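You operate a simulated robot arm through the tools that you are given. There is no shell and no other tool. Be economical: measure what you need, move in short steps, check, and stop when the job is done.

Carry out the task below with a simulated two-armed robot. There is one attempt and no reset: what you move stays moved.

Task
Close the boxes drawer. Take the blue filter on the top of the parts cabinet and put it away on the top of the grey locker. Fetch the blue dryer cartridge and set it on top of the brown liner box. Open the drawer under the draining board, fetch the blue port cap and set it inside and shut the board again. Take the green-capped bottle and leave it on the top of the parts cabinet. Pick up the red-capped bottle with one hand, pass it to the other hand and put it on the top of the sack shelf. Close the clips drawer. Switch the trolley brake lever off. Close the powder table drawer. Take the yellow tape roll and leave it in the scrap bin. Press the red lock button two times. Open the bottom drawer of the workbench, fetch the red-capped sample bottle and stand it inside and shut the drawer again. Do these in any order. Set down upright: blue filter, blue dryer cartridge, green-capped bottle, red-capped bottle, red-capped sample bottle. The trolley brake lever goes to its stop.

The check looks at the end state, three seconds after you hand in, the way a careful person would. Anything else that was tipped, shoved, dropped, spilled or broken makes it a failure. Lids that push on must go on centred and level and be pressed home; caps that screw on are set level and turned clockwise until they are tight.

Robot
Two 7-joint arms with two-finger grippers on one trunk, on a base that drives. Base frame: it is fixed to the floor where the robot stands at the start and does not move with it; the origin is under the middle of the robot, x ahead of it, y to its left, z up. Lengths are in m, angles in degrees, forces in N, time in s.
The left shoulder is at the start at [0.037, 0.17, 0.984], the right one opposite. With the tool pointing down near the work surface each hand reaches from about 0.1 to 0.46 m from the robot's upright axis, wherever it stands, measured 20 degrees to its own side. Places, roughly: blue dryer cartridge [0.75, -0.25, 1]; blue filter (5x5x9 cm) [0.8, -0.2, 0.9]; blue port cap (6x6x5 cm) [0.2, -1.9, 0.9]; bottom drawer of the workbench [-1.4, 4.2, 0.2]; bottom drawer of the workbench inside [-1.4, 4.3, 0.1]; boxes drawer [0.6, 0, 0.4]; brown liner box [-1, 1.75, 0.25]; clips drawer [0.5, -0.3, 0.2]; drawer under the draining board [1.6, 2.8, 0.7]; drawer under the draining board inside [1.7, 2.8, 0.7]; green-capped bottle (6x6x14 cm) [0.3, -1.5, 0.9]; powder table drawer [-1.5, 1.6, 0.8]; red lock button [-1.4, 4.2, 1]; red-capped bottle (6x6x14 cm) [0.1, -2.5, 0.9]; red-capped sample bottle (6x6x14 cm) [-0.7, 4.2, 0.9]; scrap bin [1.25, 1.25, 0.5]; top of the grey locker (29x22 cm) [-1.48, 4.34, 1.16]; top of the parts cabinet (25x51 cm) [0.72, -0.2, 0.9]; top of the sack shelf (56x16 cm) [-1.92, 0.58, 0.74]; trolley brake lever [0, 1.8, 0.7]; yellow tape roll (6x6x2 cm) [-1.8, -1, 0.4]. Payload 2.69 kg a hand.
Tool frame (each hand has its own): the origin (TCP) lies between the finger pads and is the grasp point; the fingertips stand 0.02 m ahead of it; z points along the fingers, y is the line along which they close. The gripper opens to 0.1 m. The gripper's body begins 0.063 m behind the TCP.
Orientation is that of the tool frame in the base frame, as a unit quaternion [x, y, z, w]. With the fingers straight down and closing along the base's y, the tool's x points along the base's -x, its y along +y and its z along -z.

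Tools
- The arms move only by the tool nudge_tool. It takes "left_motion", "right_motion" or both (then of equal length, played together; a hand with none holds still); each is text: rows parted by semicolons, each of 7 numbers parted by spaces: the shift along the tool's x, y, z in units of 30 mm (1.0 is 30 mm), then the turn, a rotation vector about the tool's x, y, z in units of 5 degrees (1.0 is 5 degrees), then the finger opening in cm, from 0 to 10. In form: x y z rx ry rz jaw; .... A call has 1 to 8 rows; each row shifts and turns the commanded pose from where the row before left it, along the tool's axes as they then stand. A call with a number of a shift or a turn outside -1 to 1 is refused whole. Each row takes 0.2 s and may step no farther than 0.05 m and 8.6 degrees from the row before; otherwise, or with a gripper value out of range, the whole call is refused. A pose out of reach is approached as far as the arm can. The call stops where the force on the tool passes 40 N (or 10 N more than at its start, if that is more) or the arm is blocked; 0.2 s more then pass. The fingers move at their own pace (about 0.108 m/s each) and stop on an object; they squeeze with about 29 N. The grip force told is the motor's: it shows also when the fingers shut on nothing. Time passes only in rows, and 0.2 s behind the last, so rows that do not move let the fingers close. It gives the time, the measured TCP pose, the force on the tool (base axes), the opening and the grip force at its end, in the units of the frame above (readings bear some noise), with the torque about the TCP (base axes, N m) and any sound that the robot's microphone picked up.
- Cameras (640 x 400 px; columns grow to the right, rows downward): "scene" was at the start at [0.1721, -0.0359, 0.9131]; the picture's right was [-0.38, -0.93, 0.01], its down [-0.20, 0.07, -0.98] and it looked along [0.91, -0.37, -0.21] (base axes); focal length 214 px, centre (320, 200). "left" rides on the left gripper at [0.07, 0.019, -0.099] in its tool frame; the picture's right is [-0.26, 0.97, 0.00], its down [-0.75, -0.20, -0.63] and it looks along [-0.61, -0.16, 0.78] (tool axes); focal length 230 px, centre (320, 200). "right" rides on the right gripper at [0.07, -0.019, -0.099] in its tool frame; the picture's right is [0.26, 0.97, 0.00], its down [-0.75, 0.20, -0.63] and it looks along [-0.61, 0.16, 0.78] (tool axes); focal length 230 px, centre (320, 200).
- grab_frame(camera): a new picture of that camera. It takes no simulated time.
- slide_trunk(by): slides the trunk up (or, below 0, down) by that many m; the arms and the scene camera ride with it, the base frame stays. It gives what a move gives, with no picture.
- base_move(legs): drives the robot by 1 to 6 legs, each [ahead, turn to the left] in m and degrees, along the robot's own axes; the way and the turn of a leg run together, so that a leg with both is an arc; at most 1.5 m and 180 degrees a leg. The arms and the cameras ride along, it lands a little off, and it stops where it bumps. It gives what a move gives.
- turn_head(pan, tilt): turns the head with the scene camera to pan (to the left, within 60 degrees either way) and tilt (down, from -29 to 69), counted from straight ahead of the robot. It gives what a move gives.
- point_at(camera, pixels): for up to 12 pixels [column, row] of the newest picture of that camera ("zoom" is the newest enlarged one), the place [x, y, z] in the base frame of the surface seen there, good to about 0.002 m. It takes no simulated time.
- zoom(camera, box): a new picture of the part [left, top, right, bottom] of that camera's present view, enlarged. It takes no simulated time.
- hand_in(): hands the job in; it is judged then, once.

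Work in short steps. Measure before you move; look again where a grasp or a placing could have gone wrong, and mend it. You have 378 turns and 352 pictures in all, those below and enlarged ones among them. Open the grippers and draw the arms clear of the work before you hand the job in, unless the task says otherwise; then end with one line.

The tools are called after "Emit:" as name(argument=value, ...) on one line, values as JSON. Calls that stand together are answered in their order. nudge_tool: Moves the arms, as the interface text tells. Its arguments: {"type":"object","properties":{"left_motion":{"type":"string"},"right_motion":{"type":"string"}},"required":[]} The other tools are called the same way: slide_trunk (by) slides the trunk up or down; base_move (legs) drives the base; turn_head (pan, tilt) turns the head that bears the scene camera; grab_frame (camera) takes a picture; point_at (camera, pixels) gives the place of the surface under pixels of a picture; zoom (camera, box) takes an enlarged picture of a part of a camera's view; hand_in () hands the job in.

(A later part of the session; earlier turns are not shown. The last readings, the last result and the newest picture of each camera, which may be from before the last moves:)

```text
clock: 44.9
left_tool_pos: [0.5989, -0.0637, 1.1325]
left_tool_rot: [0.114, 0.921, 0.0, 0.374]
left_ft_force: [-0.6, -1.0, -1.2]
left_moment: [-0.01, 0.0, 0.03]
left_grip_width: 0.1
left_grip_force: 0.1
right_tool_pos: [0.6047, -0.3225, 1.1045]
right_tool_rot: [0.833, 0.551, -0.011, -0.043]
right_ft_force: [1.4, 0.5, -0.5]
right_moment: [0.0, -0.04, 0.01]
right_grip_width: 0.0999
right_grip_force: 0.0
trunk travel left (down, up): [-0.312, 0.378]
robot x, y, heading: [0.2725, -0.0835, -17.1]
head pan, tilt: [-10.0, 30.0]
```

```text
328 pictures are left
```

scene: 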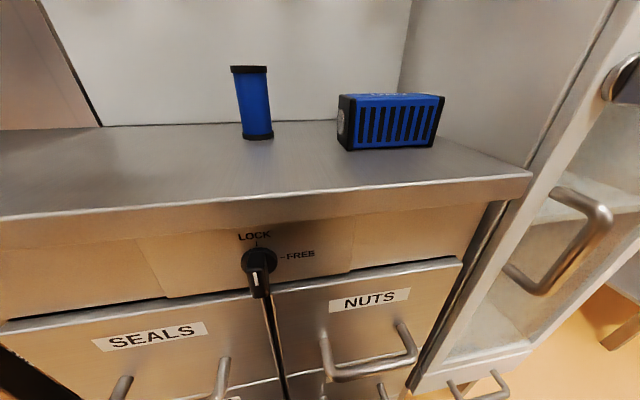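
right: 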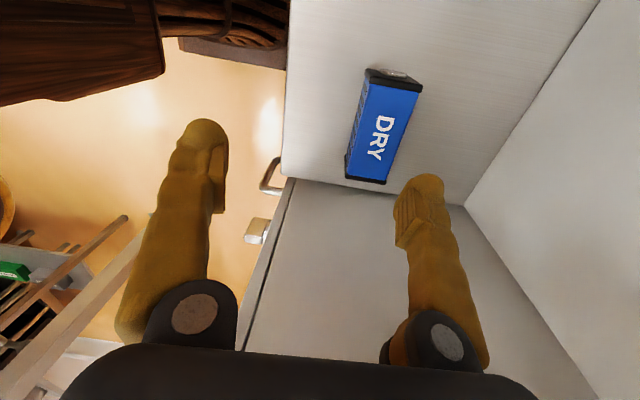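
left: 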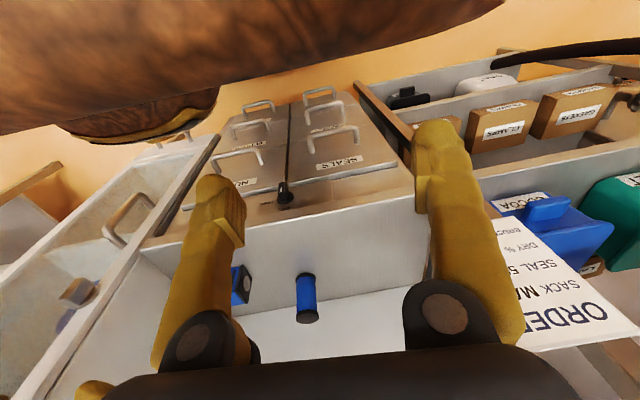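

Measure the dryer's top corners.

Emit:
point_at(camera="right", pixels=[[370, 78], [420, 88], [384, 182], [348, 172], [400, 76], [393, 125], [352, 155], [375, 150]])

Emit:
point_at(camera="scene", pixels=[[248, 72], [254, 105], [260, 136], [345, 98], [437, 98], [352, 147], [432, 145], [380, 125]])

Emit:
zoom(camera="right", box=[310, 50, 450, 200])

```text
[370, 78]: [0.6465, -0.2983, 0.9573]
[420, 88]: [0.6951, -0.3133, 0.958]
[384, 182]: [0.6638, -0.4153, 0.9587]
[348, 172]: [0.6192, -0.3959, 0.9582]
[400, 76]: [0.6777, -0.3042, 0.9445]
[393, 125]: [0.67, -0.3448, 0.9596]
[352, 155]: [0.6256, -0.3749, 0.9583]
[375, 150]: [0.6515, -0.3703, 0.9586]
```

```text
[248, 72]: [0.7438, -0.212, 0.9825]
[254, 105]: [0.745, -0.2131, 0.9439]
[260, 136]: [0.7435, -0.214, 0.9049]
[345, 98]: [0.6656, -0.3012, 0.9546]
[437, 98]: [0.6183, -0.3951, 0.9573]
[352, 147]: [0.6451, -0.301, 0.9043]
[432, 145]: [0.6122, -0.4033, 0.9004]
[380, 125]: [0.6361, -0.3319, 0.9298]
```

```text
2.67 times, centred on (380, 125) of right
```

zoom: 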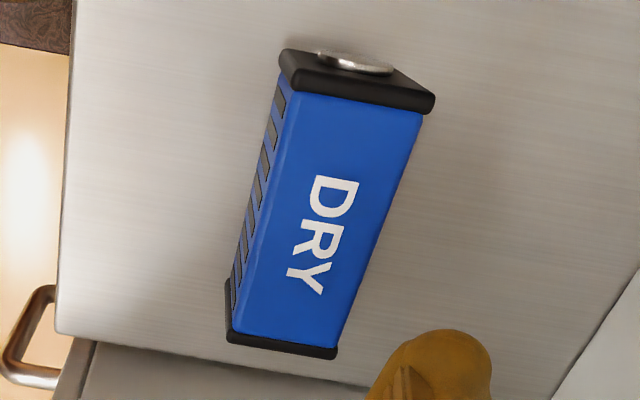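

Dryer's long axis is square with the cabinet; centre (0.656,-0.356), top 0.958. I level and align the right hand, and move above it.

Emit:
nudge_tool(right_motion="0 0 0 -0.5 -0.2 -0.65 10;0 0 0 -0.5 -0.15 -0.65 10;-0.3 1 0 0 0 0 10;-0.3 0.95 0 0 0 0 10;0 0 1 0 0 0 10;0 0 0.5 0 0 0 10;0 0 0 0 0 0 10")

Emit:
grab_frame(camera="right")

```text
clock: 46.5
left_tool_pos: [0.5994, -0.0631, 1.1328]
left_tool_rot: [0.113, 0.92, 0.001, 0.374]
left_ft_force: [0.6, -0.7, 0.6]
left_moment: [0.01, 0.03, 0.04]
left_grip_width: 0.1003
left_grip_force: 0.0
right_tool_pos: [0.6842, -0.3686, 1.0831]
right_tool_rot: [0.801, 0.597, 0.023, 0.03]
right_ft_force: [0.0, 0.5, 0.4]
right_moment: [-0.01, -0.02, -0.01]
right_grip_width: 0.1001
right_grip_force: 0.0
right hand out of reach, approached as far as the arm can: row 1, 2
trunk travel left (down, up): [-0.312, 0.378]
robot x, y, heading: [0.2733, -0.0846, -16.9]
head pan, tilt: [-10.0, 30.0]
```

```text
326 pictures are left
```

right: 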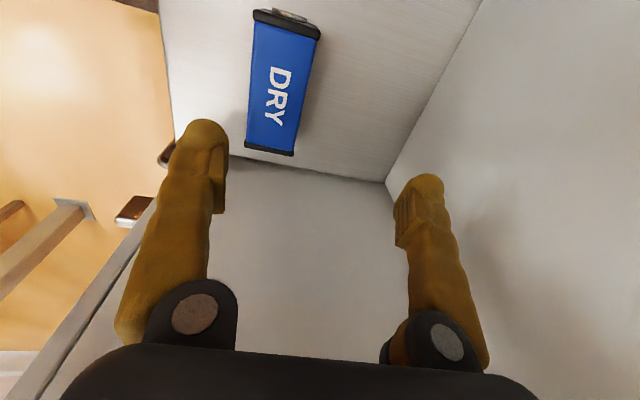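

Measured tilt is now overcorrected (the earlier reading had lagged); undo it, recentre and descend partly.

Emit:
nudge_tool(right_motion="0.15 -0.5 0 0.87 0 0 10;0 -0.52 0 0 0 0 10;0 0 1 0 0 0 10;0 0 1 0 0 0 10;0 0 0 0 0 0 10;0 0 0 0 0 0 10")

Emit:
grab_frame(camera="right")

```text
clock: 47.9
left_tool_pos: [0.6007, -0.0616, 1.1314]
left_tool_rot: [0.114, 0.921, -0.001, 0.373]
left_ft_force: [-0.2, -0.7, 0.0]
left_moment: [0.01, 0.01, -0.02]
left_grip_width: 0.0998
left_grip_force: 0.0
right_tool_pos: [0.6546, -0.3548, 1.0231]
right_tool_rot: [0.802, 0.597, 0.0, 0.0]
right_ft_force: [-0.2, 0.9, 0.5]
right_moment: [0.01, -0.03, 0.01]
right_grip_width: 0.1
right_grip_force: 0.0
trunk travel left (down, up): [-0.312, 0.378]
robot x, y, heading: [0.2749, -0.0783, -17.1]
head pan, tilt: [-10.0, 30.0]
```

```text
325 pictures are left
```

right: 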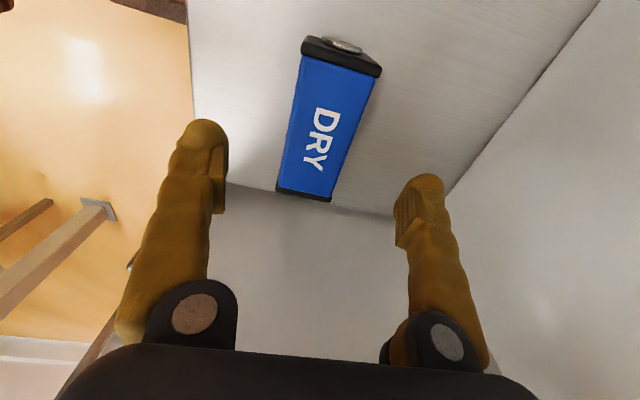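

Aligned. Descend 9 cm and close.

Emit:
nudge_tool(right_motion="0 0 1 0 0 0 10;0 0 1 0 0 0 10;0 0 1 0 0 0 10;0 0 0 0 0 0 0;0 0 0 0 0 0 0;0 0 0 0 0 0 0;0 0 0 0 0 0 0")

Emit:
nudge_tool(right_motion="0 0 -1 0 0 0 0;0 0 -1 0 0 0 0;0 0 -1 0 0 0 0;0 0 -1 0 0 0 0;0 0 -1 0 0 0 0;0 0 -1 0 0 0 0;0 0 0 0 0 0 0")

Emit:
grab_frame(camera="right")

Emit:
grab_frame(camera="scene")

```text
clock: 49.5
left_tool_pos: [0.5984, -0.0624, 1.1325]
left_tool_rot: [0.114, 0.92, 0.0, 0.374]
left_ft_force: [0.2, 0.1, 0.8]
left_moment: [-0.03, 0.02, 0.01]
left_grip_width: 0.0999
left_grip_force: 0.0
right_tool_pos: [0.6556, -0.3542, 0.9328]
right_tool_rot: [0.802, 0.598, 0.0, 0.001]
right_ft_force: [1.0, 0.0, 0.0]
right_moment: [0.02, -0.01, -0.01]
right_grip_width: 0.052
right_grip_force: 29.3
trunk travel left (down, up): [-0.312, 0.378]
robot x, y, heading: [0.2704, -0.0806, -17.4]
head pan, tilt: [-10.0, 30.0]
```

```text
clock: 51.1
left_tool_pos: [0.5992, -0.0632, 1.1321]
left_tool_rot: [0.114, 0.92, 0.0, 0.375]
left_ft_force: [0.1, 0.6, 0.0]
left_moment: [0.02, 0.0, 0.0]
left_grip_width: 0.0996
left_grip_force: 0.2
right_tool_pos: [0.6581, -0.3522, 1.1133]
right_tool_rot: [0.802, 0.597, 0.0, 0.0]
right_ft_force: [0.6, -0.2, -1.7]
right_moment: [-0.02, 0.0, 0.02]
right_grip_width: 0.052
right_grip_force: 28.7
trunk travel left (down, up): [-0.312, 0.378]
robot x, y, heading: [0.2747, -0.0817, -17.2]
head pan, tilt: [-10.0, 30.0]
```

```text
324 pictures are left
```

right: 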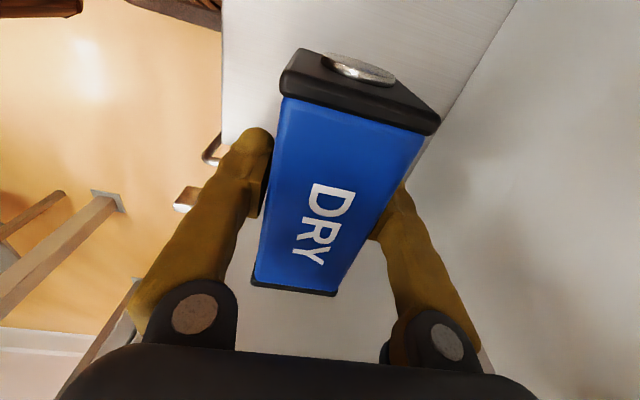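

```text
323 pictures are left
```

scene: 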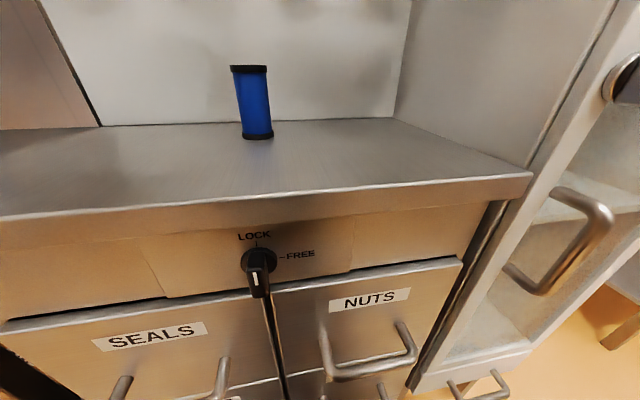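

Dryer held. Now level the left hand's closing axis (roll −7°) and read its true pose.

Emit:
nudge_tool(left_motion="0 -1 0 0 0 -0.7 10;0 -1 0 0 0 -0.7 10;0 -1 0 0 0 0 10;0 -1 0 0 0 0 10;0 0 0 0 0 0 10;0 0 0 0 0 0 10")

Emit:
grab_frame(camera="left")

```text
clock: 52.5
left_tool_pos: [0.5783, -0.183, 1.1284]
left_tool_rot: [0.058, 0.926, -0.023, 0.373]
left_ft_force: [-0.2, 0.5, 0.3]
left_moment: [0.02, 0.01, -0.04]
left_grip_width: 0.1001
left_grip_force: 0.1
right_tool_pos: [0.658, -0.3539, 1.113]
right_tool_rot: [0.802, 0.598, 0.001, -0.001]
right_ft_force: [-0.5, 0.4, -2.9]
right_moment: [0.02, 0.03, 0.02]
right_grip_width: 0.052
right_grip_force: 29.3
trunk travel left (down, up): [-0.312, 0.378]
robot x, y, heading: [0.2716, -0.0806, -17.2]
head pan, tilt: [-10.0, 30.0]
```

```text
322 pictures are left
```

left: 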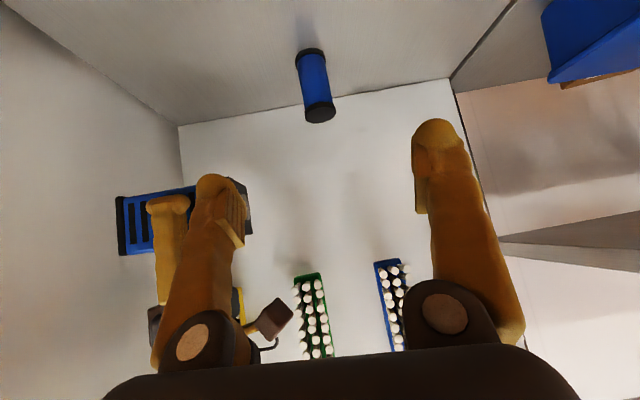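

Filter at (313,85) in the left view. Move to the pre-grasp (9 cm back along tool z); right hand rises a bit for clearance.

Emit:
nudge_tool(left_motion="-0.108 -0.065 0.94 0 0 0 10;-0.108 -0.065 0.94 0 0 0 10;-0.108 -0.065 0.94 0 0 0 10;-0.108 -0.065 0.94 0 0 0 10;-0.108 -0.065 0.94 0 0 0 10;-0.108 -0.065 0.94 0 0 0 10;0 0 0 0 0 0 10", right_motion="0 0 -1 0 0 0 0;0 -0.5 -1 0 0 0 0;0 -0.5 0 0 0 0 0;0 0 0 0 0 0 0;0 0 0 0 0 0 0;0 0 0 0 0 0 0;0 0 0 0 0 0 0")

Emit:
grab_frame(camera="left")

Emit:
grab_frame(camera="scene")

```text
clock: 54.1
left_tool_pos: [0.7082, -0.2085, 1.0227]
left_tool_rot: [0.058, 0.925, -0.023, 0.374]
left_ft_force: [0.4, 0.8, -0.4]
left_moment: [0.02, -0.02, 0.01]
left_grip_width: 0.0998
left_grip_force: 0.2
right_tool_pos: [0.6267, -0.3458, 1.1722]
right_tool_rot: [0.802, 0.598, 0.001, -0.001]
right_ft_force: [-0.1, -0.2, -1.7]
right_moment: [-0.03, 0.02, 0.03]
right_grip_width: 0.0522
right_grip_force: 29.5
trunk travel left (down, up): [-0.312, 0.378]
robot x, y, heading: [0.2736, -0.0814, -17.1]
head pan, tilt: [-10.0, 30.0]
```

```text
321 pictures are left
```

left: 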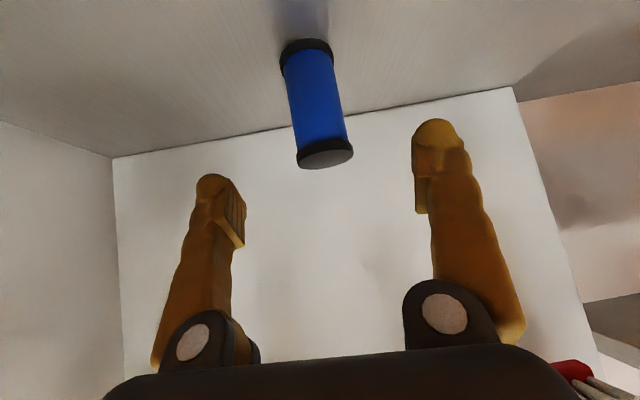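

```text
320 pictures are left
```

scene: 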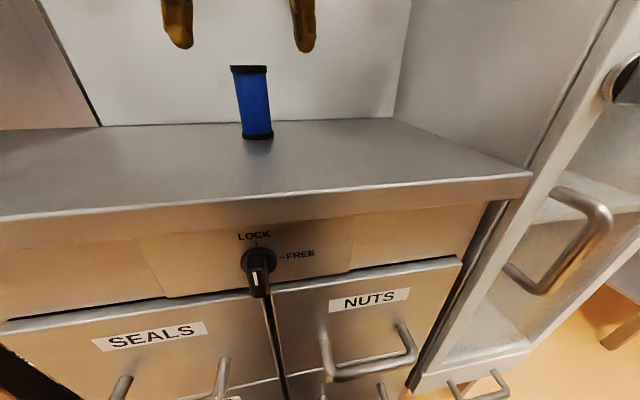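

Filter is centred between the fingers. Advance 9 cm and close.

Emit:
nudge_tool(left_motion="0 0 1 0 0 0 10;0 0 1 0 0 0 10;0 0 1 0 0 0 10;0 0 0 0 0 0 0;0 0 0 0 0 0 0;0 0 0 0 0 0 0;0 0 0 0 0 0 0")

Emit:
grab_frame(camera="left")

```text
clock: 55.7
left_tool_pos: [0.7765, -0.2168, 0.9717]
left_tool_rot: [0.045, 0.924, -0.035, 0.377]
left_ft_force: [-2.0, -6.4, 20.7]
left_moment: [-0.18, 0.31, 0.08]
left_grip_width: 0.0386
left_grip_force: 29.0
right_tool_pos: [0.6252, -0.3454, 1.1717]
right_tool_rot: [0.802, 0.597, 0.001, 0.0]
right_ft_force: [-0.4, 0.7, -1.4]
right_moment: [-0.03, 0.03, -0.01]
right_grip_width: 0.0521
right_grip_force: 29.0
trunk travel left (down, up): [-0.312, 0.378]
robot x, y, heading: [0.2708, -0.0796, -17.4]
head pan, tilt: [-10.0, 30.0]
```

```text
319 pictures are left
```

left: 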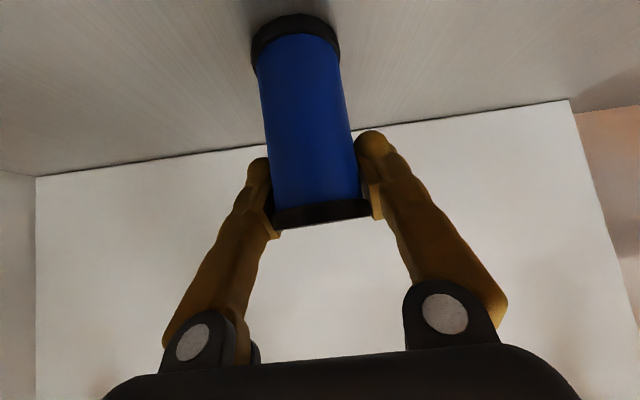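

Gripped at 3.9 cm with an upward reaction of 20 N. Lift gently and check it holds upright.

Emit:
nudge_tool(left_motion="-0.35 0 -0.36 0 0 0 0;-0.35 0 -0.36 0 0 0 0;-0.69 0 -0.72 0 0 0 0;0 0 0 0 0 0 0")

Emit:
grab_frame(camera="left")

Emit:
grab_frame(camera="scene")

```text
clock: 56.7
left_tool_pos: [0.7701, -0.219, 1.0147]
left_tool_rot: [0.059, 0.925, -0.023, 0.373]
left_ft_force: [0.3, -0.7, -1.4]
left_moment: [0.0, -0.02, 0.01]
left_grip_width: 0.0389
left_grip_force: 29.1
right_tool_pos: [0.628, -0.3461, 1.1722]
right_tool_rot: [0.802, 0.598, 0.0, -0.001]
right_ft_force: [-0.2, 0.7, -1.9]
right_moment: [-0.01, -0.05, 0.03]
right_grip_width: 0.0521
right_grip_force: 29.1
trunk travel left (down, up): [-0.312, 0.378]
robot x, y, heading: [0.2735, -0.0819, -17.1]
head pan, tilt: [-10.0, 30.0]
```

```text
318 pictures are left
```

left: 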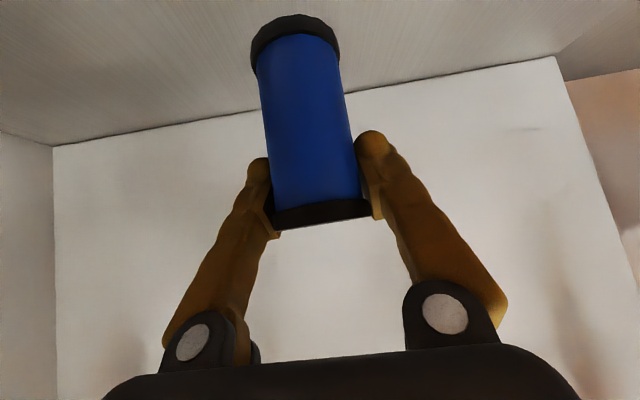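

```text
317 pictures are left
```

scene: 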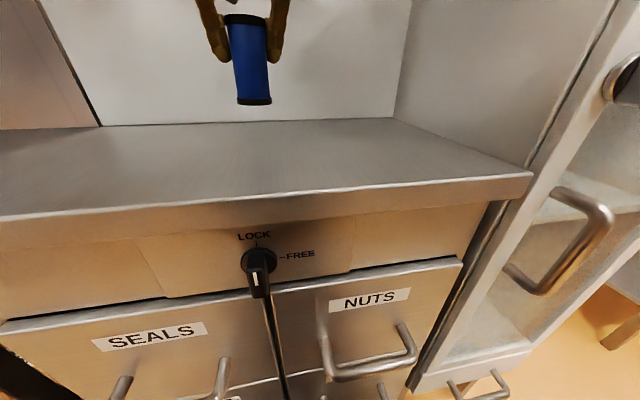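

Held well. Raise left a little, back away from the cabinet, then look around to the left.

Emit:
nudge_tool(left_motion="-0.69 0 -0.72 0 0 0 0;-0.69 0 -0.72 0 0 0 0;-0.69 0 -0.72 0 0 0 0;0 0 0 0 0 0 0")

Emit:
base_move(legs=[[-0.5, 0], [0, 100]])

Emit:
turn_head(pan=30, tilt=15)

Emit:
grab_frame(camera="scene")

```text
clock: 57.7
left_tool_pos: [0.7711, -0.2177, 1.1067]
left_tool_rot: [0.058, 0.926, -0.022, 0.373]
left_ft_force: [0.1, 0.3, -0.9]
left_moment: [0.02, 0.0, 0.0]
left_grip_width: 0.0387
left_grip_force: 29.5
right_tool_pos: [0.6279, -0.3463, 1.1707]
right_tool_rot: [0.801, 0.599, 0.001, -0.001]
right_ft_force: [0.6, -0.4, -1.9]
right_moment: [0.01, -0.03, -0.01]
right_grip_width: 0.052
right_grip_force: 28.6
trunk travel left (down, up): [-0.312, 0.378]
robot x, y, heading: [0.2759, -0.0885, -17.1]
head pan, tilt: [-10.0, 30.0]
```

```text
clock: 64.9
left_tool_pos: [-0.1488, 0.5751, 1.1055]
left_tool_rot: [0.665, -0.647, -0.268, -0.261]
left_ft_force: [0.4, -0.2, 0.0]
left_moment: [0.03, 0.0, -0.02]
left_grip_width: 0.0389
left_grip_force: 28.8
right_tool_pos: [-0.0005, 0.4548, 1.172]
right_tool_rot: [0.068, 0.998, 0.0, -0.001]
right_ft_force: [-0.8, 0.0, -1.8]
right_moment: [0.0, 0.01, -0.01]
right_grip_width: 0.0522
right_grip_force: 28.8
trunk travel left (down, up): [-0.312, 0.378]
robot x, y, heading: [-0.1954, 0.0642, 81.7]
head pan, tilt: [-10.0, 30.0]
```

```text
clock: 66.0
left_tool_pos: [-0.1519, 0.5586, 1.1088]
left_tool_rot: [0.665, -0.646, -0.27, -0.262]
left_ft_force: [-0.3, 0.6, 0.2]
left_moment: [0.04, -0.01, 0.04]
left_grip_width: 0.0386
left_grip_force: 29.5
right_tool_pos: [-0.0034, 0.4417, 1.155]
right_tool_rot: [0.069, 0.997, -0.024, -0.002]
right_ft_force: [0.1, -1.1, -1.9]
right_moment: [0.01, -0.02, -0.01]
right_grip_width: 0.0519
right_grip_force: 28.6
trunk travel left (down, up): [-0.312, 0.378]
robot x, y, heading: [-0.1972, 0.0603, 81.7]
head pan, tilt: [30.0, 15.0]
```

```text
316 pictures are left
```

scene: 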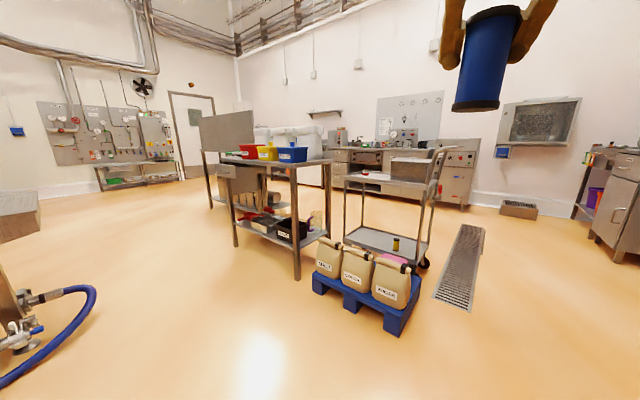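

Zoom to identify the table, boxes and trolley; measure key points.

Emit:
zoom(camera="scene", box=[190, 90, 450, 340])

Emit:
point_at(camera="scene", pixels=[[297, 277], [236, 245], [210, 207], [312, 272], [401, 330], [330, 205], [240, 170], [315, 165], [420, 268], [275, 225], [310, 218], [440, 160]])

```text
1.60 times, centred on (320, 215) of scene
```

zoom: 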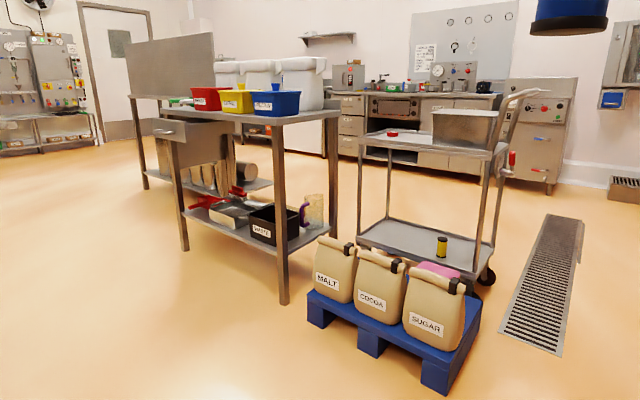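

```text
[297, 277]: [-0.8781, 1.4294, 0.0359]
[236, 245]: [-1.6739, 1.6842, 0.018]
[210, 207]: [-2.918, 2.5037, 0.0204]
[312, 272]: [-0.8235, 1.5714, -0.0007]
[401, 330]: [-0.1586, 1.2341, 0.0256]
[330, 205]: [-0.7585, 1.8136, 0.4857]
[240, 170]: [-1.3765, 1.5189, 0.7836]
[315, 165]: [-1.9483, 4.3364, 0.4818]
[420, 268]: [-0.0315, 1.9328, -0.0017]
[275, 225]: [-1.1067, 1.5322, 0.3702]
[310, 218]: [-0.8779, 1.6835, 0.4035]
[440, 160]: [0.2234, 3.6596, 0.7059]
```

The powder table stands with its front facing (-0.30,-0.95). I drive to about 0.8 m in front of it near the box place and look.

Emit:
base_move(legs=[[0, 56.5], [1.3, 0], [0, -66]])

Emit:
turn_head(pan=0, tilt=30)

Emit:
grab_frame(camera="scene")

```text
clock: 78.2
left_tool_pos: [-1.0257, 1.4303, 1.1102]
left_tool_rot: [-0.596, 0.709, 0.243, 0.289]
left_ft_force: [1.0, 0.7, -1.2]
left_moment: [-0.02, -0.03, -0.01]
left_grip_width: 0.0388
left_grip_force: 29.6
right_tool_pos: [-0.905, 1.2878, 1.1563]
right_tool_rot: [0.162, 0.987, -0.013, -0.004]
right_ft_force: [-0.4, -0.5, -2.4]
right_moment: [0.02, -0.01, 0.0]
right_grip_width: 0.0521
right_grip_force: 29.1
trunk travel left (down, up): [-0.312, 0.378]
robot x, y, heading: [-1.1748, 0.9547, 70.1]
head pan, tilt: [30.0, 15.0]
```

```text
clock: 79.1
left_tool_pos: [-1.032, 1.4157, 1.089]
left_tool_rot: [-0.6, 0.717, 0.232, 0.268]
left_ft_force: [0.5, 0.2, -0.3]
left_moment: [0.0, -0.01, 0.01]
left_grip_width: 0.0386
left_grip_force: 29.1
right_tool_pos: [-0.908, 1.2749, 1.1363]
right_tool_rot: [0.163, 0.986, -0.041, -0.008]
right_ft_force: [0.2, -0.3, -1.7]
right_moment: [-0.02, 0.0, -0.03]
right_grip_width: 0.0524
right_grip_force: 28.9
trunk travel left (down, up): [-0.312, 0.378]
robot x, y, heading: [-1.1745, 0.9545, 70.3]
head pan, tilt: [0.0, 30.0]
```

```text
314 pictures are left
```

scene: 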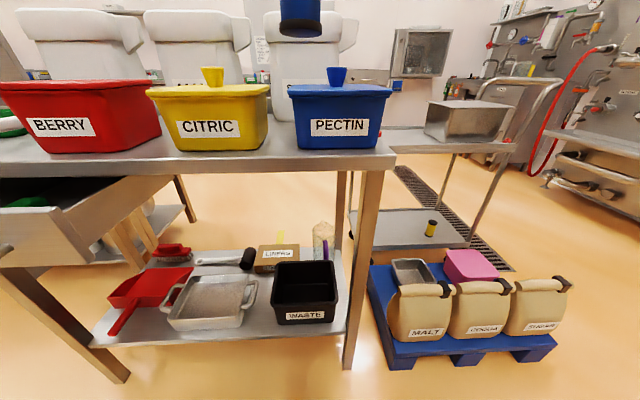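

The brown LINERS box is at (278,257) behind the WASTE tray on the low shelf. Zoom and measure.

Emit:
zoom(camera="scene", box=[80, 160, 400, 380])

Emit:
point_at(camera="scene", pixels=[[258, 246], [298, 246], [258, 270], [278, 254], [278, 247], [283, 240], [275, 262], [335, 262], [278, 322], [322, 245], [245, 262], [320, 165]])

```text
1.82 times, centred on (240, 270) of scene
```

zoom: 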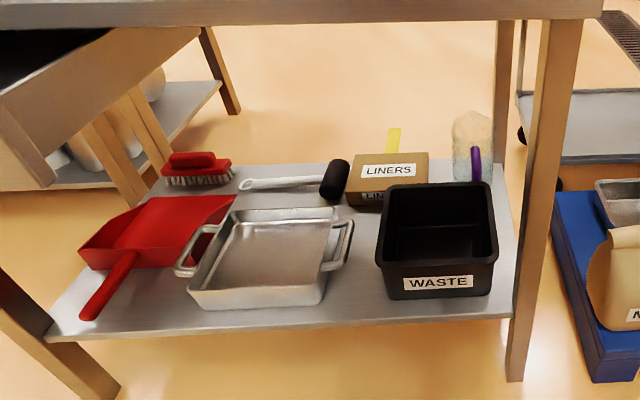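

```text
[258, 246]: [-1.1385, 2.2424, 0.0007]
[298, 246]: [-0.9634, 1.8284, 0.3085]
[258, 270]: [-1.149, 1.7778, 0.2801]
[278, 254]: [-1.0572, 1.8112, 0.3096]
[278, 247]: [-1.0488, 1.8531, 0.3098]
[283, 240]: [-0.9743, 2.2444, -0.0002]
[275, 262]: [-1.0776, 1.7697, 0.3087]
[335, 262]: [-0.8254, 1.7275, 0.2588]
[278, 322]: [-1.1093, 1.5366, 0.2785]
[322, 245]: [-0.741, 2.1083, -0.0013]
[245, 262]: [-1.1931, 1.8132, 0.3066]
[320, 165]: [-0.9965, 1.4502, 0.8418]
```

The LINERS box (top z 0.309, around (-1.05,1.80)) is near the table's rear edge, so I'll approach from behind. Drive round the right side of pallet and trolley, first stop to look.

Emit:
base_move(legs=[[0, -73], [1.5, 0], [0, 60]])

Emit:
turn_head(pan=20, tilt=22)

Emit:
grab_frame(camera="scene")

```text
clock: 80.0
left_tool_pos: [-1.0323, 1.377, 1.0706]
left_tool_rot: [-0.594, 0.733, 0.216, 0.251]
left_ft_force: [0.4, -0.3, -1.3]
left_moment: [0.03, 0.02, -0.02]
left_grip_width: 0.0385
left_grip_force: 29.1
right_tool_pos: [-0.9068, 1.2453, 1.1161]
right_tool_rot: [0.178, 0.98, -0.085, -0.021]
right_ft_force: [0.2, 0.2, -2.3]
right_moment: [-0.01, 0.01, -0.02]
right_grip_width: 0.052
right_grip_force: 28.9
trunk travel left (down, up): [-0.312, 0.378]
robot x, y, heading: [-1.1813, 0.9544, 68.6]
head pan, tilt: [0.0, 30.0]
stopped in leg 1: the robot was blocked; the commanded pose is now the measured one
```

```text
clock: 80.8
left_tool_pos: [-1.0294, 1.3783, 1.0716]
left_tool_rot: [-0.595, 0.732, 0.217, 0.252]
left_ft_force: [0.3, -0.1, -0.7]
left_moment: [0.03, -0.02, 0.03]
left_grip_width: 0.0386
left_grip_force: 29.3
right_tool_pos: [-0.9055, 1.2468, 1.1167]
right_tool_rot: [0.178, 0.98, -0.083, -0.02]
right_ft_force: [-0.6, 0.2, -3.0]
right_moment: [0.0, -0.01, 0.01]
right_grip_width: 0.0518
right_grip_force: 28.8
trunk travel left (down, up): [-0.312, 0.378]
robot x, y, heading: [-1.177, 0.9536, 68.8]
head pan, tilt: [20.0, 22.0]
```

```text
312 pictures are left
```

scene: 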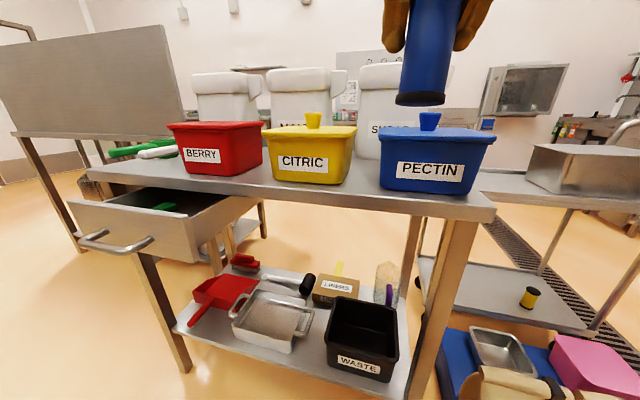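

Blocked at once; look down to both sides for what touches the base.

Emit:
turn_head(pan=55, tilt=55)

Emit:
grab_frame(camera="scene")

Emit:
turn_head(pan=-55, tilt=55)

Emit:
grab_frame(camera="scene")

```text
clock: 81.8
left_tool_pos: [-1.0306, 1.3792, 1.0707]
left_tool_rot: [-0.594, 0.732, 0.216, 0.252]
left_ft_force: [-0.2, 0.0, -0.8]
left_moment: [0.0, 0.03, -0.01]
left_grip_width: 0.0384
left_grip_force: 28.7
right_tool_pos: [-0.9042, 1.2474, 1.1164]
right_tool_rot: [0.177, 0.98, -0.084, -0.02]
right_ft_force: [0.1, 0.1, -2.1]
right_moment: [-0.02, 0.0, 0.04]
right_grip_width: 0.0522
right_grip_force: 28.8
trunk travel left (down, up): [-0.312, 0.378]
robot x, y, heading: [-1.1752, 0.956, 68.8]
head pan, tilt: [55.0, 55.0]
```

```text
311 pictures are left
```

scene: 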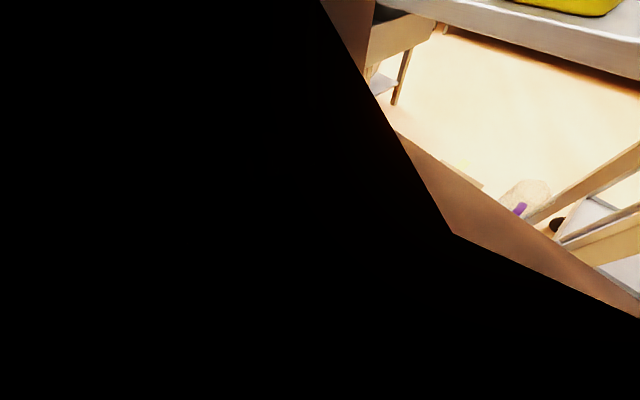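

```text
clock: 83.7
left_tool_pos: [-1.0314, 1.3788, 1.0707]
left_tool_rot: [-0.594, 0.733, 0.216, 0.251]
left_ft_force: [0.8, -0.7, -0.8]
left_moment: [0.01, 0.0, 0.03]
left_grip_width: 0.0387
left_grip_force: 28.9
right_tool_pos: [-0.9052, 1.2467, 1.1167]
right_tool_rot: [0.178, 0.98, -0.083, -0.021]
right_ft_force: [0.0, 0.0, -1.4]
right_moment: [0.02, 0.01, 0.01]
right_grip_width: 0.0522
right_grip_force: 29.3
trunk travel left (down, up): [-0.312, 0.378]
robot x, y, heading: [-1.1747, 0.9563, 68.6]
head pan, tilt: [-55.0, 55.0]
```

```text
310 pictures are left
```

scene: 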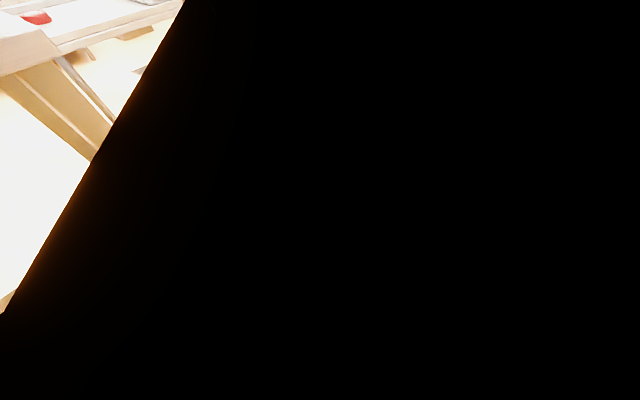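

Own shoulders fill those views. The hose machine stood behind-left of here, so my rear likely meets it; I move forward 0.12 then turn right.

Emit:
base_move(legs=[[0.12, 0], [0, -73]])

Emit:
turn_head(pan=0, tilt=25)

Emit:
grab_frame(camera="scene")

```text
clock: 88.2
left_tool_pos: [-0.6834, 1.0574, 1.0893]
left_tool_rot: [-0.049, 0.934, 0.024, 0.352]
left_ft_force: [-0.3, 1.0, -0.8]
left_moment: [0.03, 0.01, 0.0]
left_grip_width: 0.0385
left_grip_force: 29.1
right_tool_pos: [-0.7639, 0.8969, 1.1294]
right_tool_rot: [0.723, 0.687, -0.049, -0.056]
right_ft_force: [0.4, 0.9, -0.6]
right_moment: [-0.04, 0.02, 0.04]
right_grip_width: 0.052
right_grip_force: 29.0
trunk travel left (down, up): [-0.312, 0.378]
robot x, y, heading: [-1.1315, 1.071, -3.6]
head pan, tilt: [-55.0, 55.0]
```

```text
clock: 89.4
left_tool_pos: [-0.6991, 1.0586, 1.0736]
left_tool_rot: [-0.048, 0.942, 0.026, 0.332]
left_ft_force: [-0.7, 0.0, -0.4]
left_moment: [-0.01, -0.04, 0.0]
left_grip_width: 0.0386
left_grip_force: 28.7
right_tool_pos: [-0.7794, 0.8978, 1.1118]
right_tool_rot: [0.721, 0.686, -0.067, -0.075]
right_ft_force: [0.9, -0.1, -1.7]
right_moment: [0.0, -0.01, 0.02]
right_grip_width: 0.0521
right_grip_force: 29.4
trunk travel left (down, up): [-0.312, 0.378]
robot x, y, heading: [-1.1298, 1.0742, -3.8]
head pan, tilt: [0.0, 25.0]
```

```text
309 pictures are left
```

scene: 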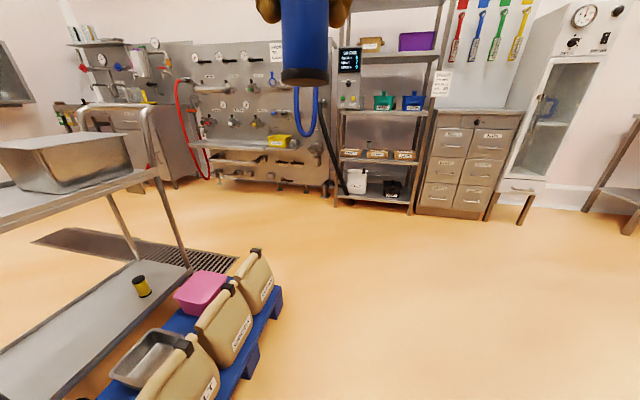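

Clear. Measure pallet and trolley extents.

Emit:
point_at(camera="scene", pixels=[[280, 290], [255, 360], [185, 265], [235, 255], [130, 255], [150, 130], [90, 108], [140, 285], [40, 240], [280, 140], [160, 170], [205, 180]])

```text
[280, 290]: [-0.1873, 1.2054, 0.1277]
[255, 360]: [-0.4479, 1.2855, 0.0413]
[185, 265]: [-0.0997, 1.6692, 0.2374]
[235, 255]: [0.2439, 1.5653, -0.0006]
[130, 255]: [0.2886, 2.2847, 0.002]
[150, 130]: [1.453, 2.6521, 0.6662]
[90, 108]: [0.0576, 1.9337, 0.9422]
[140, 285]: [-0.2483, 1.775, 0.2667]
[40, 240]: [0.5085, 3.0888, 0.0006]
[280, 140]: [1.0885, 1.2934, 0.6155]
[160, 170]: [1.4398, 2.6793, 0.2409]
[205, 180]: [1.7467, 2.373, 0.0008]
```

Drive right past the pallet, then north past the trolley.

Emit:
base_move(legs=[[1.5, 0], [0.1, 0], [0, 92]])

Emit:
grab_frame(camera="scene")

```text
clock: 93.2
left_tool_pos: [-0.105, 1.0105, 1.1136]
left_tool_rot: [-0.047, 0.925, 0.016, 0.376]
left_ft_force: [0.3, -1.4, -1.8]
left_moment: [-0.01, 0.0, -0.01]
left_grip_width: 0.0385
left_grip_force: 28.6
right_tool_pos: [-0.1708, 0.8481, 1.1421]
right_tool_rot: [0.724, 0.686, -0.047, -0.055]
right_ft_force: [0.4, 0.5, -5.6]
right_moment: [0.05, -0.09, 0.03]
right_grip_width: 0.0519
right_grip_force: 28.9
trunk travel left (down, up): [-0.312, 0.378]
robot x, y, heading: [-0.5036, 0.9932, -2.9]
head pan, tilt: [0.0, 25.0]
stopped in leg 1: the robot was blocked; the commanded pose is now the measured one
```

```text
308 pictures are left
```

scene: 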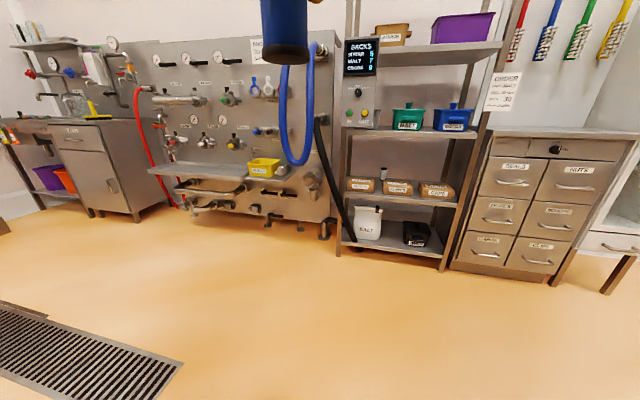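

My left front corner met the pallet corner. Back off, swing further south, and check the pallet.

Emit:
base_move(legs=[[-0.12, 0]])

Emit:
turn_head(pan=25, tilt=45)

Emit:
grab_frame(camera="scene")

```text
clock: 94.5
left_tool_pos: [-0.2013, 1.0125, 1.0925]
left_tool_rot: [-0.045, 0.934, 0.024, 0.354]
left_ft_force: [-1.1, -0.7, 0.8]
left_moment: [0.0, -0.14, -0.01]
left_grip_width: 0.0385
left_grip_force: 28.9
right_tool_pos: [-0.2715, 0.8518, 1.1176]
right_tool_rot: [0.723, 0.683, -0.072, -0.08]
right_ft_force: [-2.1, 1.3, -2.1]
right_moment: [0.0, -0.14, 0.02]
right_grip_width: 0.0523
right_grip_force: 29.5
trunk travel left (down, up): [-0.312, 0.378]
robot x, y, heading: [-0.6247, 1.0006, -3.0]
head pan, tilt: [0.0, 25.0]
```

```text
clock: 95.4
left_tool_pos: [-0.2132, 1.0133, 1.0761]
left_tool_rot: [-0.044, 0.941, 0.027, 0.336]
left_ft_force: [-0.8, 0.3, -0.8]
left_moment: [-0.03, -0.03, -0.01]
left_grip_width: 0.0385
left_grip_force: 29.6
right_tool_pos: [-0.2808, 0.8503, 1.0988]
right_tool_rot: [0.72, 0.68, -0.09, -0.102]
right_ft_force: [0.4, -0.4, -3.1]
right_moment: [0.04, 0.03, 0.05]
right_grip_width: 0.0522
right_grip_force: 28.7
trunk travel left (down, up): [-0.312, 0.378]
robot x, y, heading: [-0.6227, 0.9996, -3.0]
head pan, tilt: [25.0, 45.0]
```

```text
307 pictures are left
```

scene: 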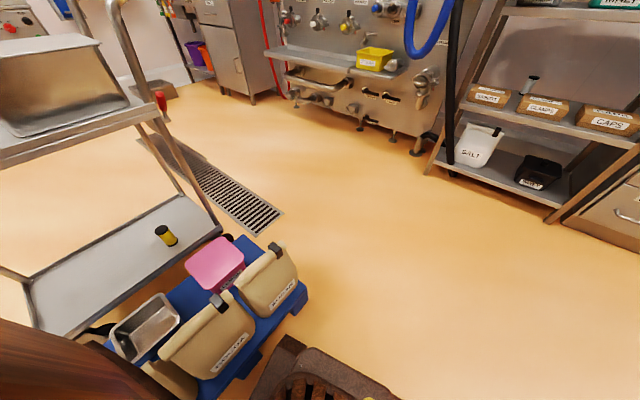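

Emit:
point_at(camera="scene", pixels=[[305, 292], [280, 338], [220, 235], [240, 375], [60, 335], [375, 355], [375, 60], [160, 100]])

```text
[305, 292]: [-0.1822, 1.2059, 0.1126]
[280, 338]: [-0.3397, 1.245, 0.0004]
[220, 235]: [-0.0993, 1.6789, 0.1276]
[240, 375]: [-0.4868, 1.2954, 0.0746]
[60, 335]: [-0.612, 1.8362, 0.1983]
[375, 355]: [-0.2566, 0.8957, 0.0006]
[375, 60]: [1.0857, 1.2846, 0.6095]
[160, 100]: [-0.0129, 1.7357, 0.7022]
```

Pallet unmoved. Go around it further south, then up the east side.

Emit:
base_move(legs=[[0, -32], [0.5, 0], [0, 35], [0.75, 0], [0, 90]])

Emit:
turn_head(pan=15, tilt=25)

Emit:
grab_frame(camera="scene")

```text
clock: 104.4
left_tool_pos: [0.7656, 0.7798, 1.0692]
left_tool_rot: [-0.082, 0.944, 0.046, 0.316]
left_ft_force: [0.9, -0.1, -0.6]
left_moment: [0.01, 0.04, 0.05]
left_grip_width: 0.0381
left_grip_force: 29.3
right_tool_pos: [0.7263, 0.6096, 1.0794]
right_tool_rot: [0.687, 0.704, -0.127, -0.13]
right_ft_force: [1.4, -0.6, -2.6]
right_moment: [0.08, 0.08, 0.02]
right_grip_width: 0.052
right_grip_force: 28.7
trunk travel left (down, up): [-0.312, 0.378]
robot x, y, heading: [0.4051, 0.7376, 1.3]
head pan, tilt: [25.0, 45.0]
stopped in leg 4: the force on the tool passed its limit at 116 N (the readings are from after the stop); the commanded pose is now the measured one
```

```text
clock: 105.3
left_tool_pos: [0.7675, 0.7805, 1.069]
left_tool_rot: [-0.082, 0.944, 0.045, 0.318]
left_ft_force: [0.9, -0.4, -0.6]
left_moment: [-0.04, -0.01, 0.01]
left_grip_width: 0.0382
left_grip_force: 29.0
right_tool_pos: [0.7268, 0.6097, 1.0803]
right_tool_rot: [0.688, 0.703, -0.125, -0.129]
right_ft_force: [0.5, 0.0, -1.0]
right_moment: [0.01, 0.0, -0.04]
right_grip_width: 0.0518
right_grip_force: 29.3
trunk travel left (down, up): [-0.312, 0.378]
robot x, y, heading: [0.4019, 0.7323, 1.5]
head pan, tilt: [15.0, 25.0]
```

```text
306 pictures are left
```

scene: 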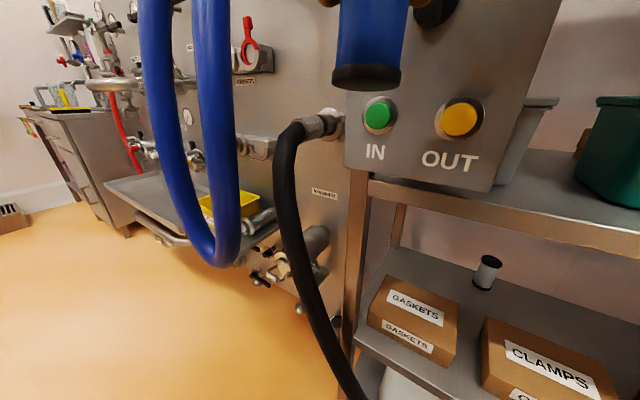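

I got too near the sack-counter panel; back off and check the filter and the display.

Emit:
base_move(legs=[[-0.2, 0]])

Emit:
turn_head(pan=-5, tilt=5)

Emit:
grab_frame(camera="scene")

Emit:
grab_frame(camera="left")

Emit:
grab_frame(camera="right")

```text
clock: 106.9
left_tool_pos: [0.5662, 0.7733, 1.0694]
left_tool_rot: [-0.081, 0.944, 0.045, 0.318]
left_ft_force: [-0.4, 0.3, -0.4]
left_moment: [0.03, -0.04, -0.02]
left_grip_width: 0.0382
left_grip_force: 28.8
right_tool_pos: [0.5251, 0.6034, 1.0799]
right_tool_rot: [0.688, 0.703, -0.125, -0.129]
right_ft_force: [-0.1, 0.0, -2.3]
right_moment: [0.05, -0.05, 0.01]
right_grip_width: 0.0519
right_grip_force: 29.2
trunk travel left (down, up): [-0.312, 0.378]
robot x, y, heading: [0.1979, 0.7302, 1.1]
head pan, tilt: [15.0, 25.0]
```

```text
clock: 107.7
left_tool_pos: [0.5509, 0.7738, 1.0595]
left_tool_rot: [-0.079, 0.949, 0.046, 0.303]
left_ft_force: [-0.1, 0.0, 0.7]
left_moment: [0.04, -0.03, -0.03]
left_grip_width: 0.0385
left_grip_force: 28.9
right_tool_pos: [0.5095, 0.6034, 1.0655]
right_tool_rot: [0.685, 0.699, -0.143, -0.149]
right_ft_force: [1.4, -0.2, -2.3]
right_moment: [0.04, 0.02, 0.03]
right_grip_width: 0.0519
right_grip_force: 29.0
trunk travel left (down, up): [-0.312, 0.378]
robot x, y, heading: [0.2019, 0.7266, 1.4]
head pan, tilt: [-5.0, 5.0]
```

```text
305 pictures are left
```

scene: 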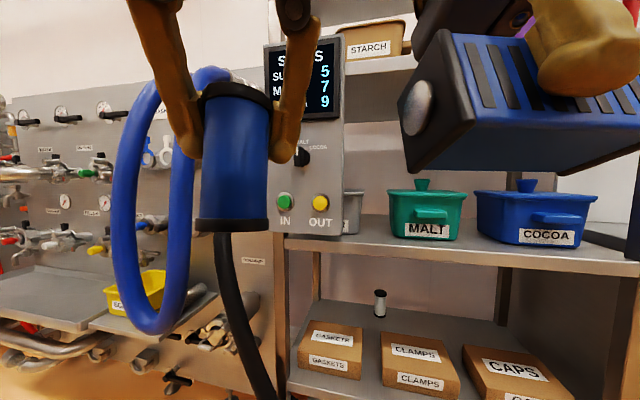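

```text
304 pictures are left
```

left: 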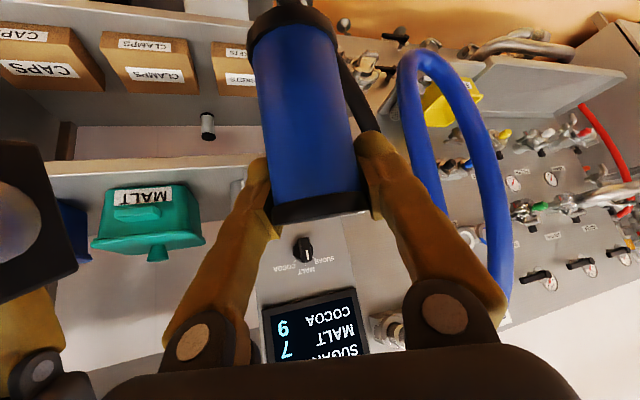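

```text
303 pictures are left
```

right: 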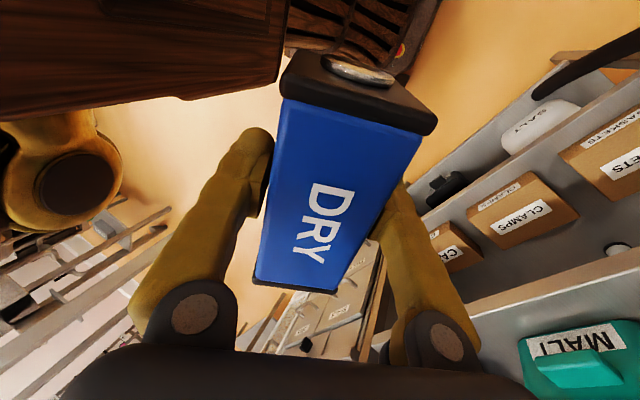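

Display reads 5/7/9 as before, both objects sit unchanged in the grips. Go north through the corridor between trolley and pipe panel (x≈0.5).

Emit:
base_move(legs=[[0, 66], [0.7, 0], [0, 23], [0.6, 0]])

Emit:
turn_head(pan=40, tilt=20)

Emit:
grab_frame(camera="scene")

```text
clock: 118.7
left_tool_pos: [0.417, 2.3243, 1.0592]
left_tool_rot: [0.725, -0.618, -0.246, -0.181]
left_ft_force: [0.1, -0.2, -0.7]
left_moment: [0.01, 0.01, 0.0]
left_grip_width: 0.0382
left_grip_force: 28.8
right_tool_pos: [0.5851, 2.2816, 1.0664]
right_tool_rot: [-0.006, 0.979, -0.206, -0.005]
right_ft_force: [0.0, 0.3, -2.8]
right_moment: [-0.02, 0.01, -0.01]
right_grip_width: 0.0519
right_grip_force: 29.2
trunk travel left (down, up): [-0.312, 0.378]
robot x, y, heading: [0.456, 1.977, 90.8]
head pan, tilt: [-5.0, 5.0]
```

```text
clock: 119.8
left_tool_pos: [0.4153, 2.3064, 1.0509]
left_tool_rot: [0.727, -0.621, -0.238, -0.172]
left_ft_force: [0.1, 0.3, -0.6]
left_moment: [0.02, -0.01, -0.02]
left_grip_width: 0.038
left_grip_force: 29.1
right_tool_pos: [0.5861, 2.2627, 1.0533]
right_tool_rot: [-0.004, 0.973, -0.232, -0.008]
right_ft_force: [-0.1, -0.4, -2.2]
right_moment: [0.01, 0.02, 0.01]
right_grip_width: 0.052
right_grip_force: 28.5
trunk travel left (down, up): [-0.312, 0.378]
robot x, y, heading: [0.4562, 1.9765, 90.8]
head pan, tilt: [40.0, 20.0]
```

```text
302 pictures are left
```

scene: 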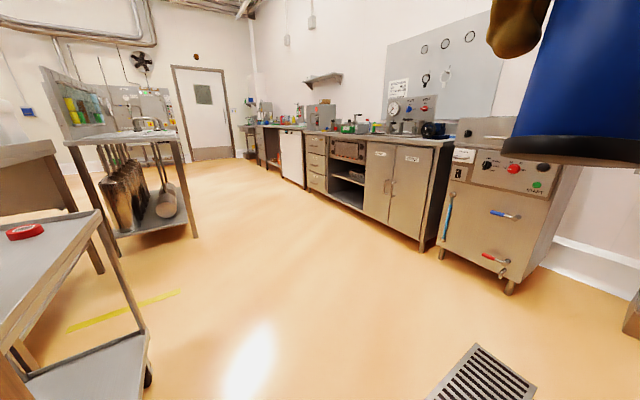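

Emit:
point_at(camera="scene", pixels=[[195, 235], [122, 255], [150, 380], [25, 232], [100, 225], [180, 145], [505, 290], [430, 250]])

Emit:
base_move(legs=[[0.62, 0], [0, 87], [0.6, 0]])

Emit:
turn_head(pan=30, tilt=30)

Emit:
grab_frame(camera="scene")

```text
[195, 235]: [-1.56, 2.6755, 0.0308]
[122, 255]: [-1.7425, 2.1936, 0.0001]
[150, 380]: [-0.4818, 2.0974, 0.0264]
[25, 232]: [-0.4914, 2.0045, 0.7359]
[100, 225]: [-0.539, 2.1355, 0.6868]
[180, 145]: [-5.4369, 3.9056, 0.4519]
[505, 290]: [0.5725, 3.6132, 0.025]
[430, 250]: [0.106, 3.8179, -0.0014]
```

```text
clock: 130.1
left_tool_pos: [-0.4883, 2.6244, 1.0623]
left_tool_rot: [0.949, 0.036, -0.311, 0.033]
left_ft_force: [0.1, 0.2, -1.5]
left_moment: [0.01, 0.02, -0.01]
left_grip_width: 0.0383
left_grip_force: 28.7
right_tool_pos: [-0.4396, 2.7922, 1.0599]
right_tool_rot: [-0.665, 0.714, -0.167, 0.145]
right_ft_force: [0.0, -0.9, -2.5]
right_moment: [-0.02, 0.0, -0.01]
right_grip_width: 0.052
right_grip_force: 29.1
trunk travel left (down, up): [-0.312, 0.378]
robot x, y, heading: [-0.1547, 2.6371, 176.2]
head pan, tilt: [40.0, 20.0]
```

```text
clock: 130.8
left_tool_pos: [-0.4701, 2.6219, 1.0559]
left_tool_rot: [0.953, 0.036, -0.3, 0.033]
left_ft_force: [0.1, -0.9, -1.0]
left_moment: [0.11, 0.01, -0.04]
left_grip_width: 0.0381
left_grip_force: 29.0
right_tool_pos: [-0.4195, 2.7888, 1.0489]
right_tool_rot: [-0.659, 0.71, -0.184, 0.163]
right_ft_force: [-0.2, -0.6, -2.4]
right_moment: [0.09, 0.01, 0.08]
right_grip_width: 0.0522
right_grip_force: 29.2
trunk travel left (down, up): [-0.312, 0.378]
robot x, y, heading: [-0.1539, 2.6399, 176.0]
head pan, tilt: [30.0, 30.0]
```

```text
301 pictures are left
```

scene: 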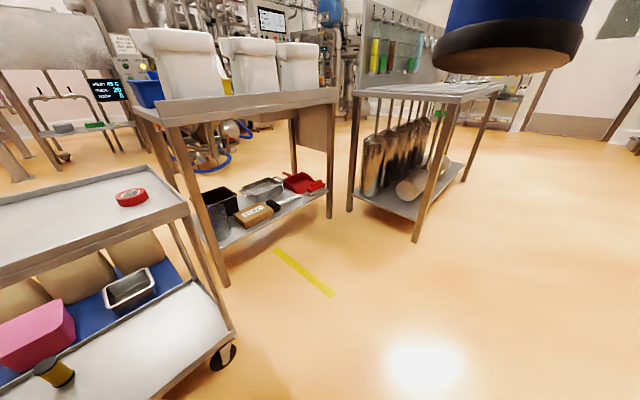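

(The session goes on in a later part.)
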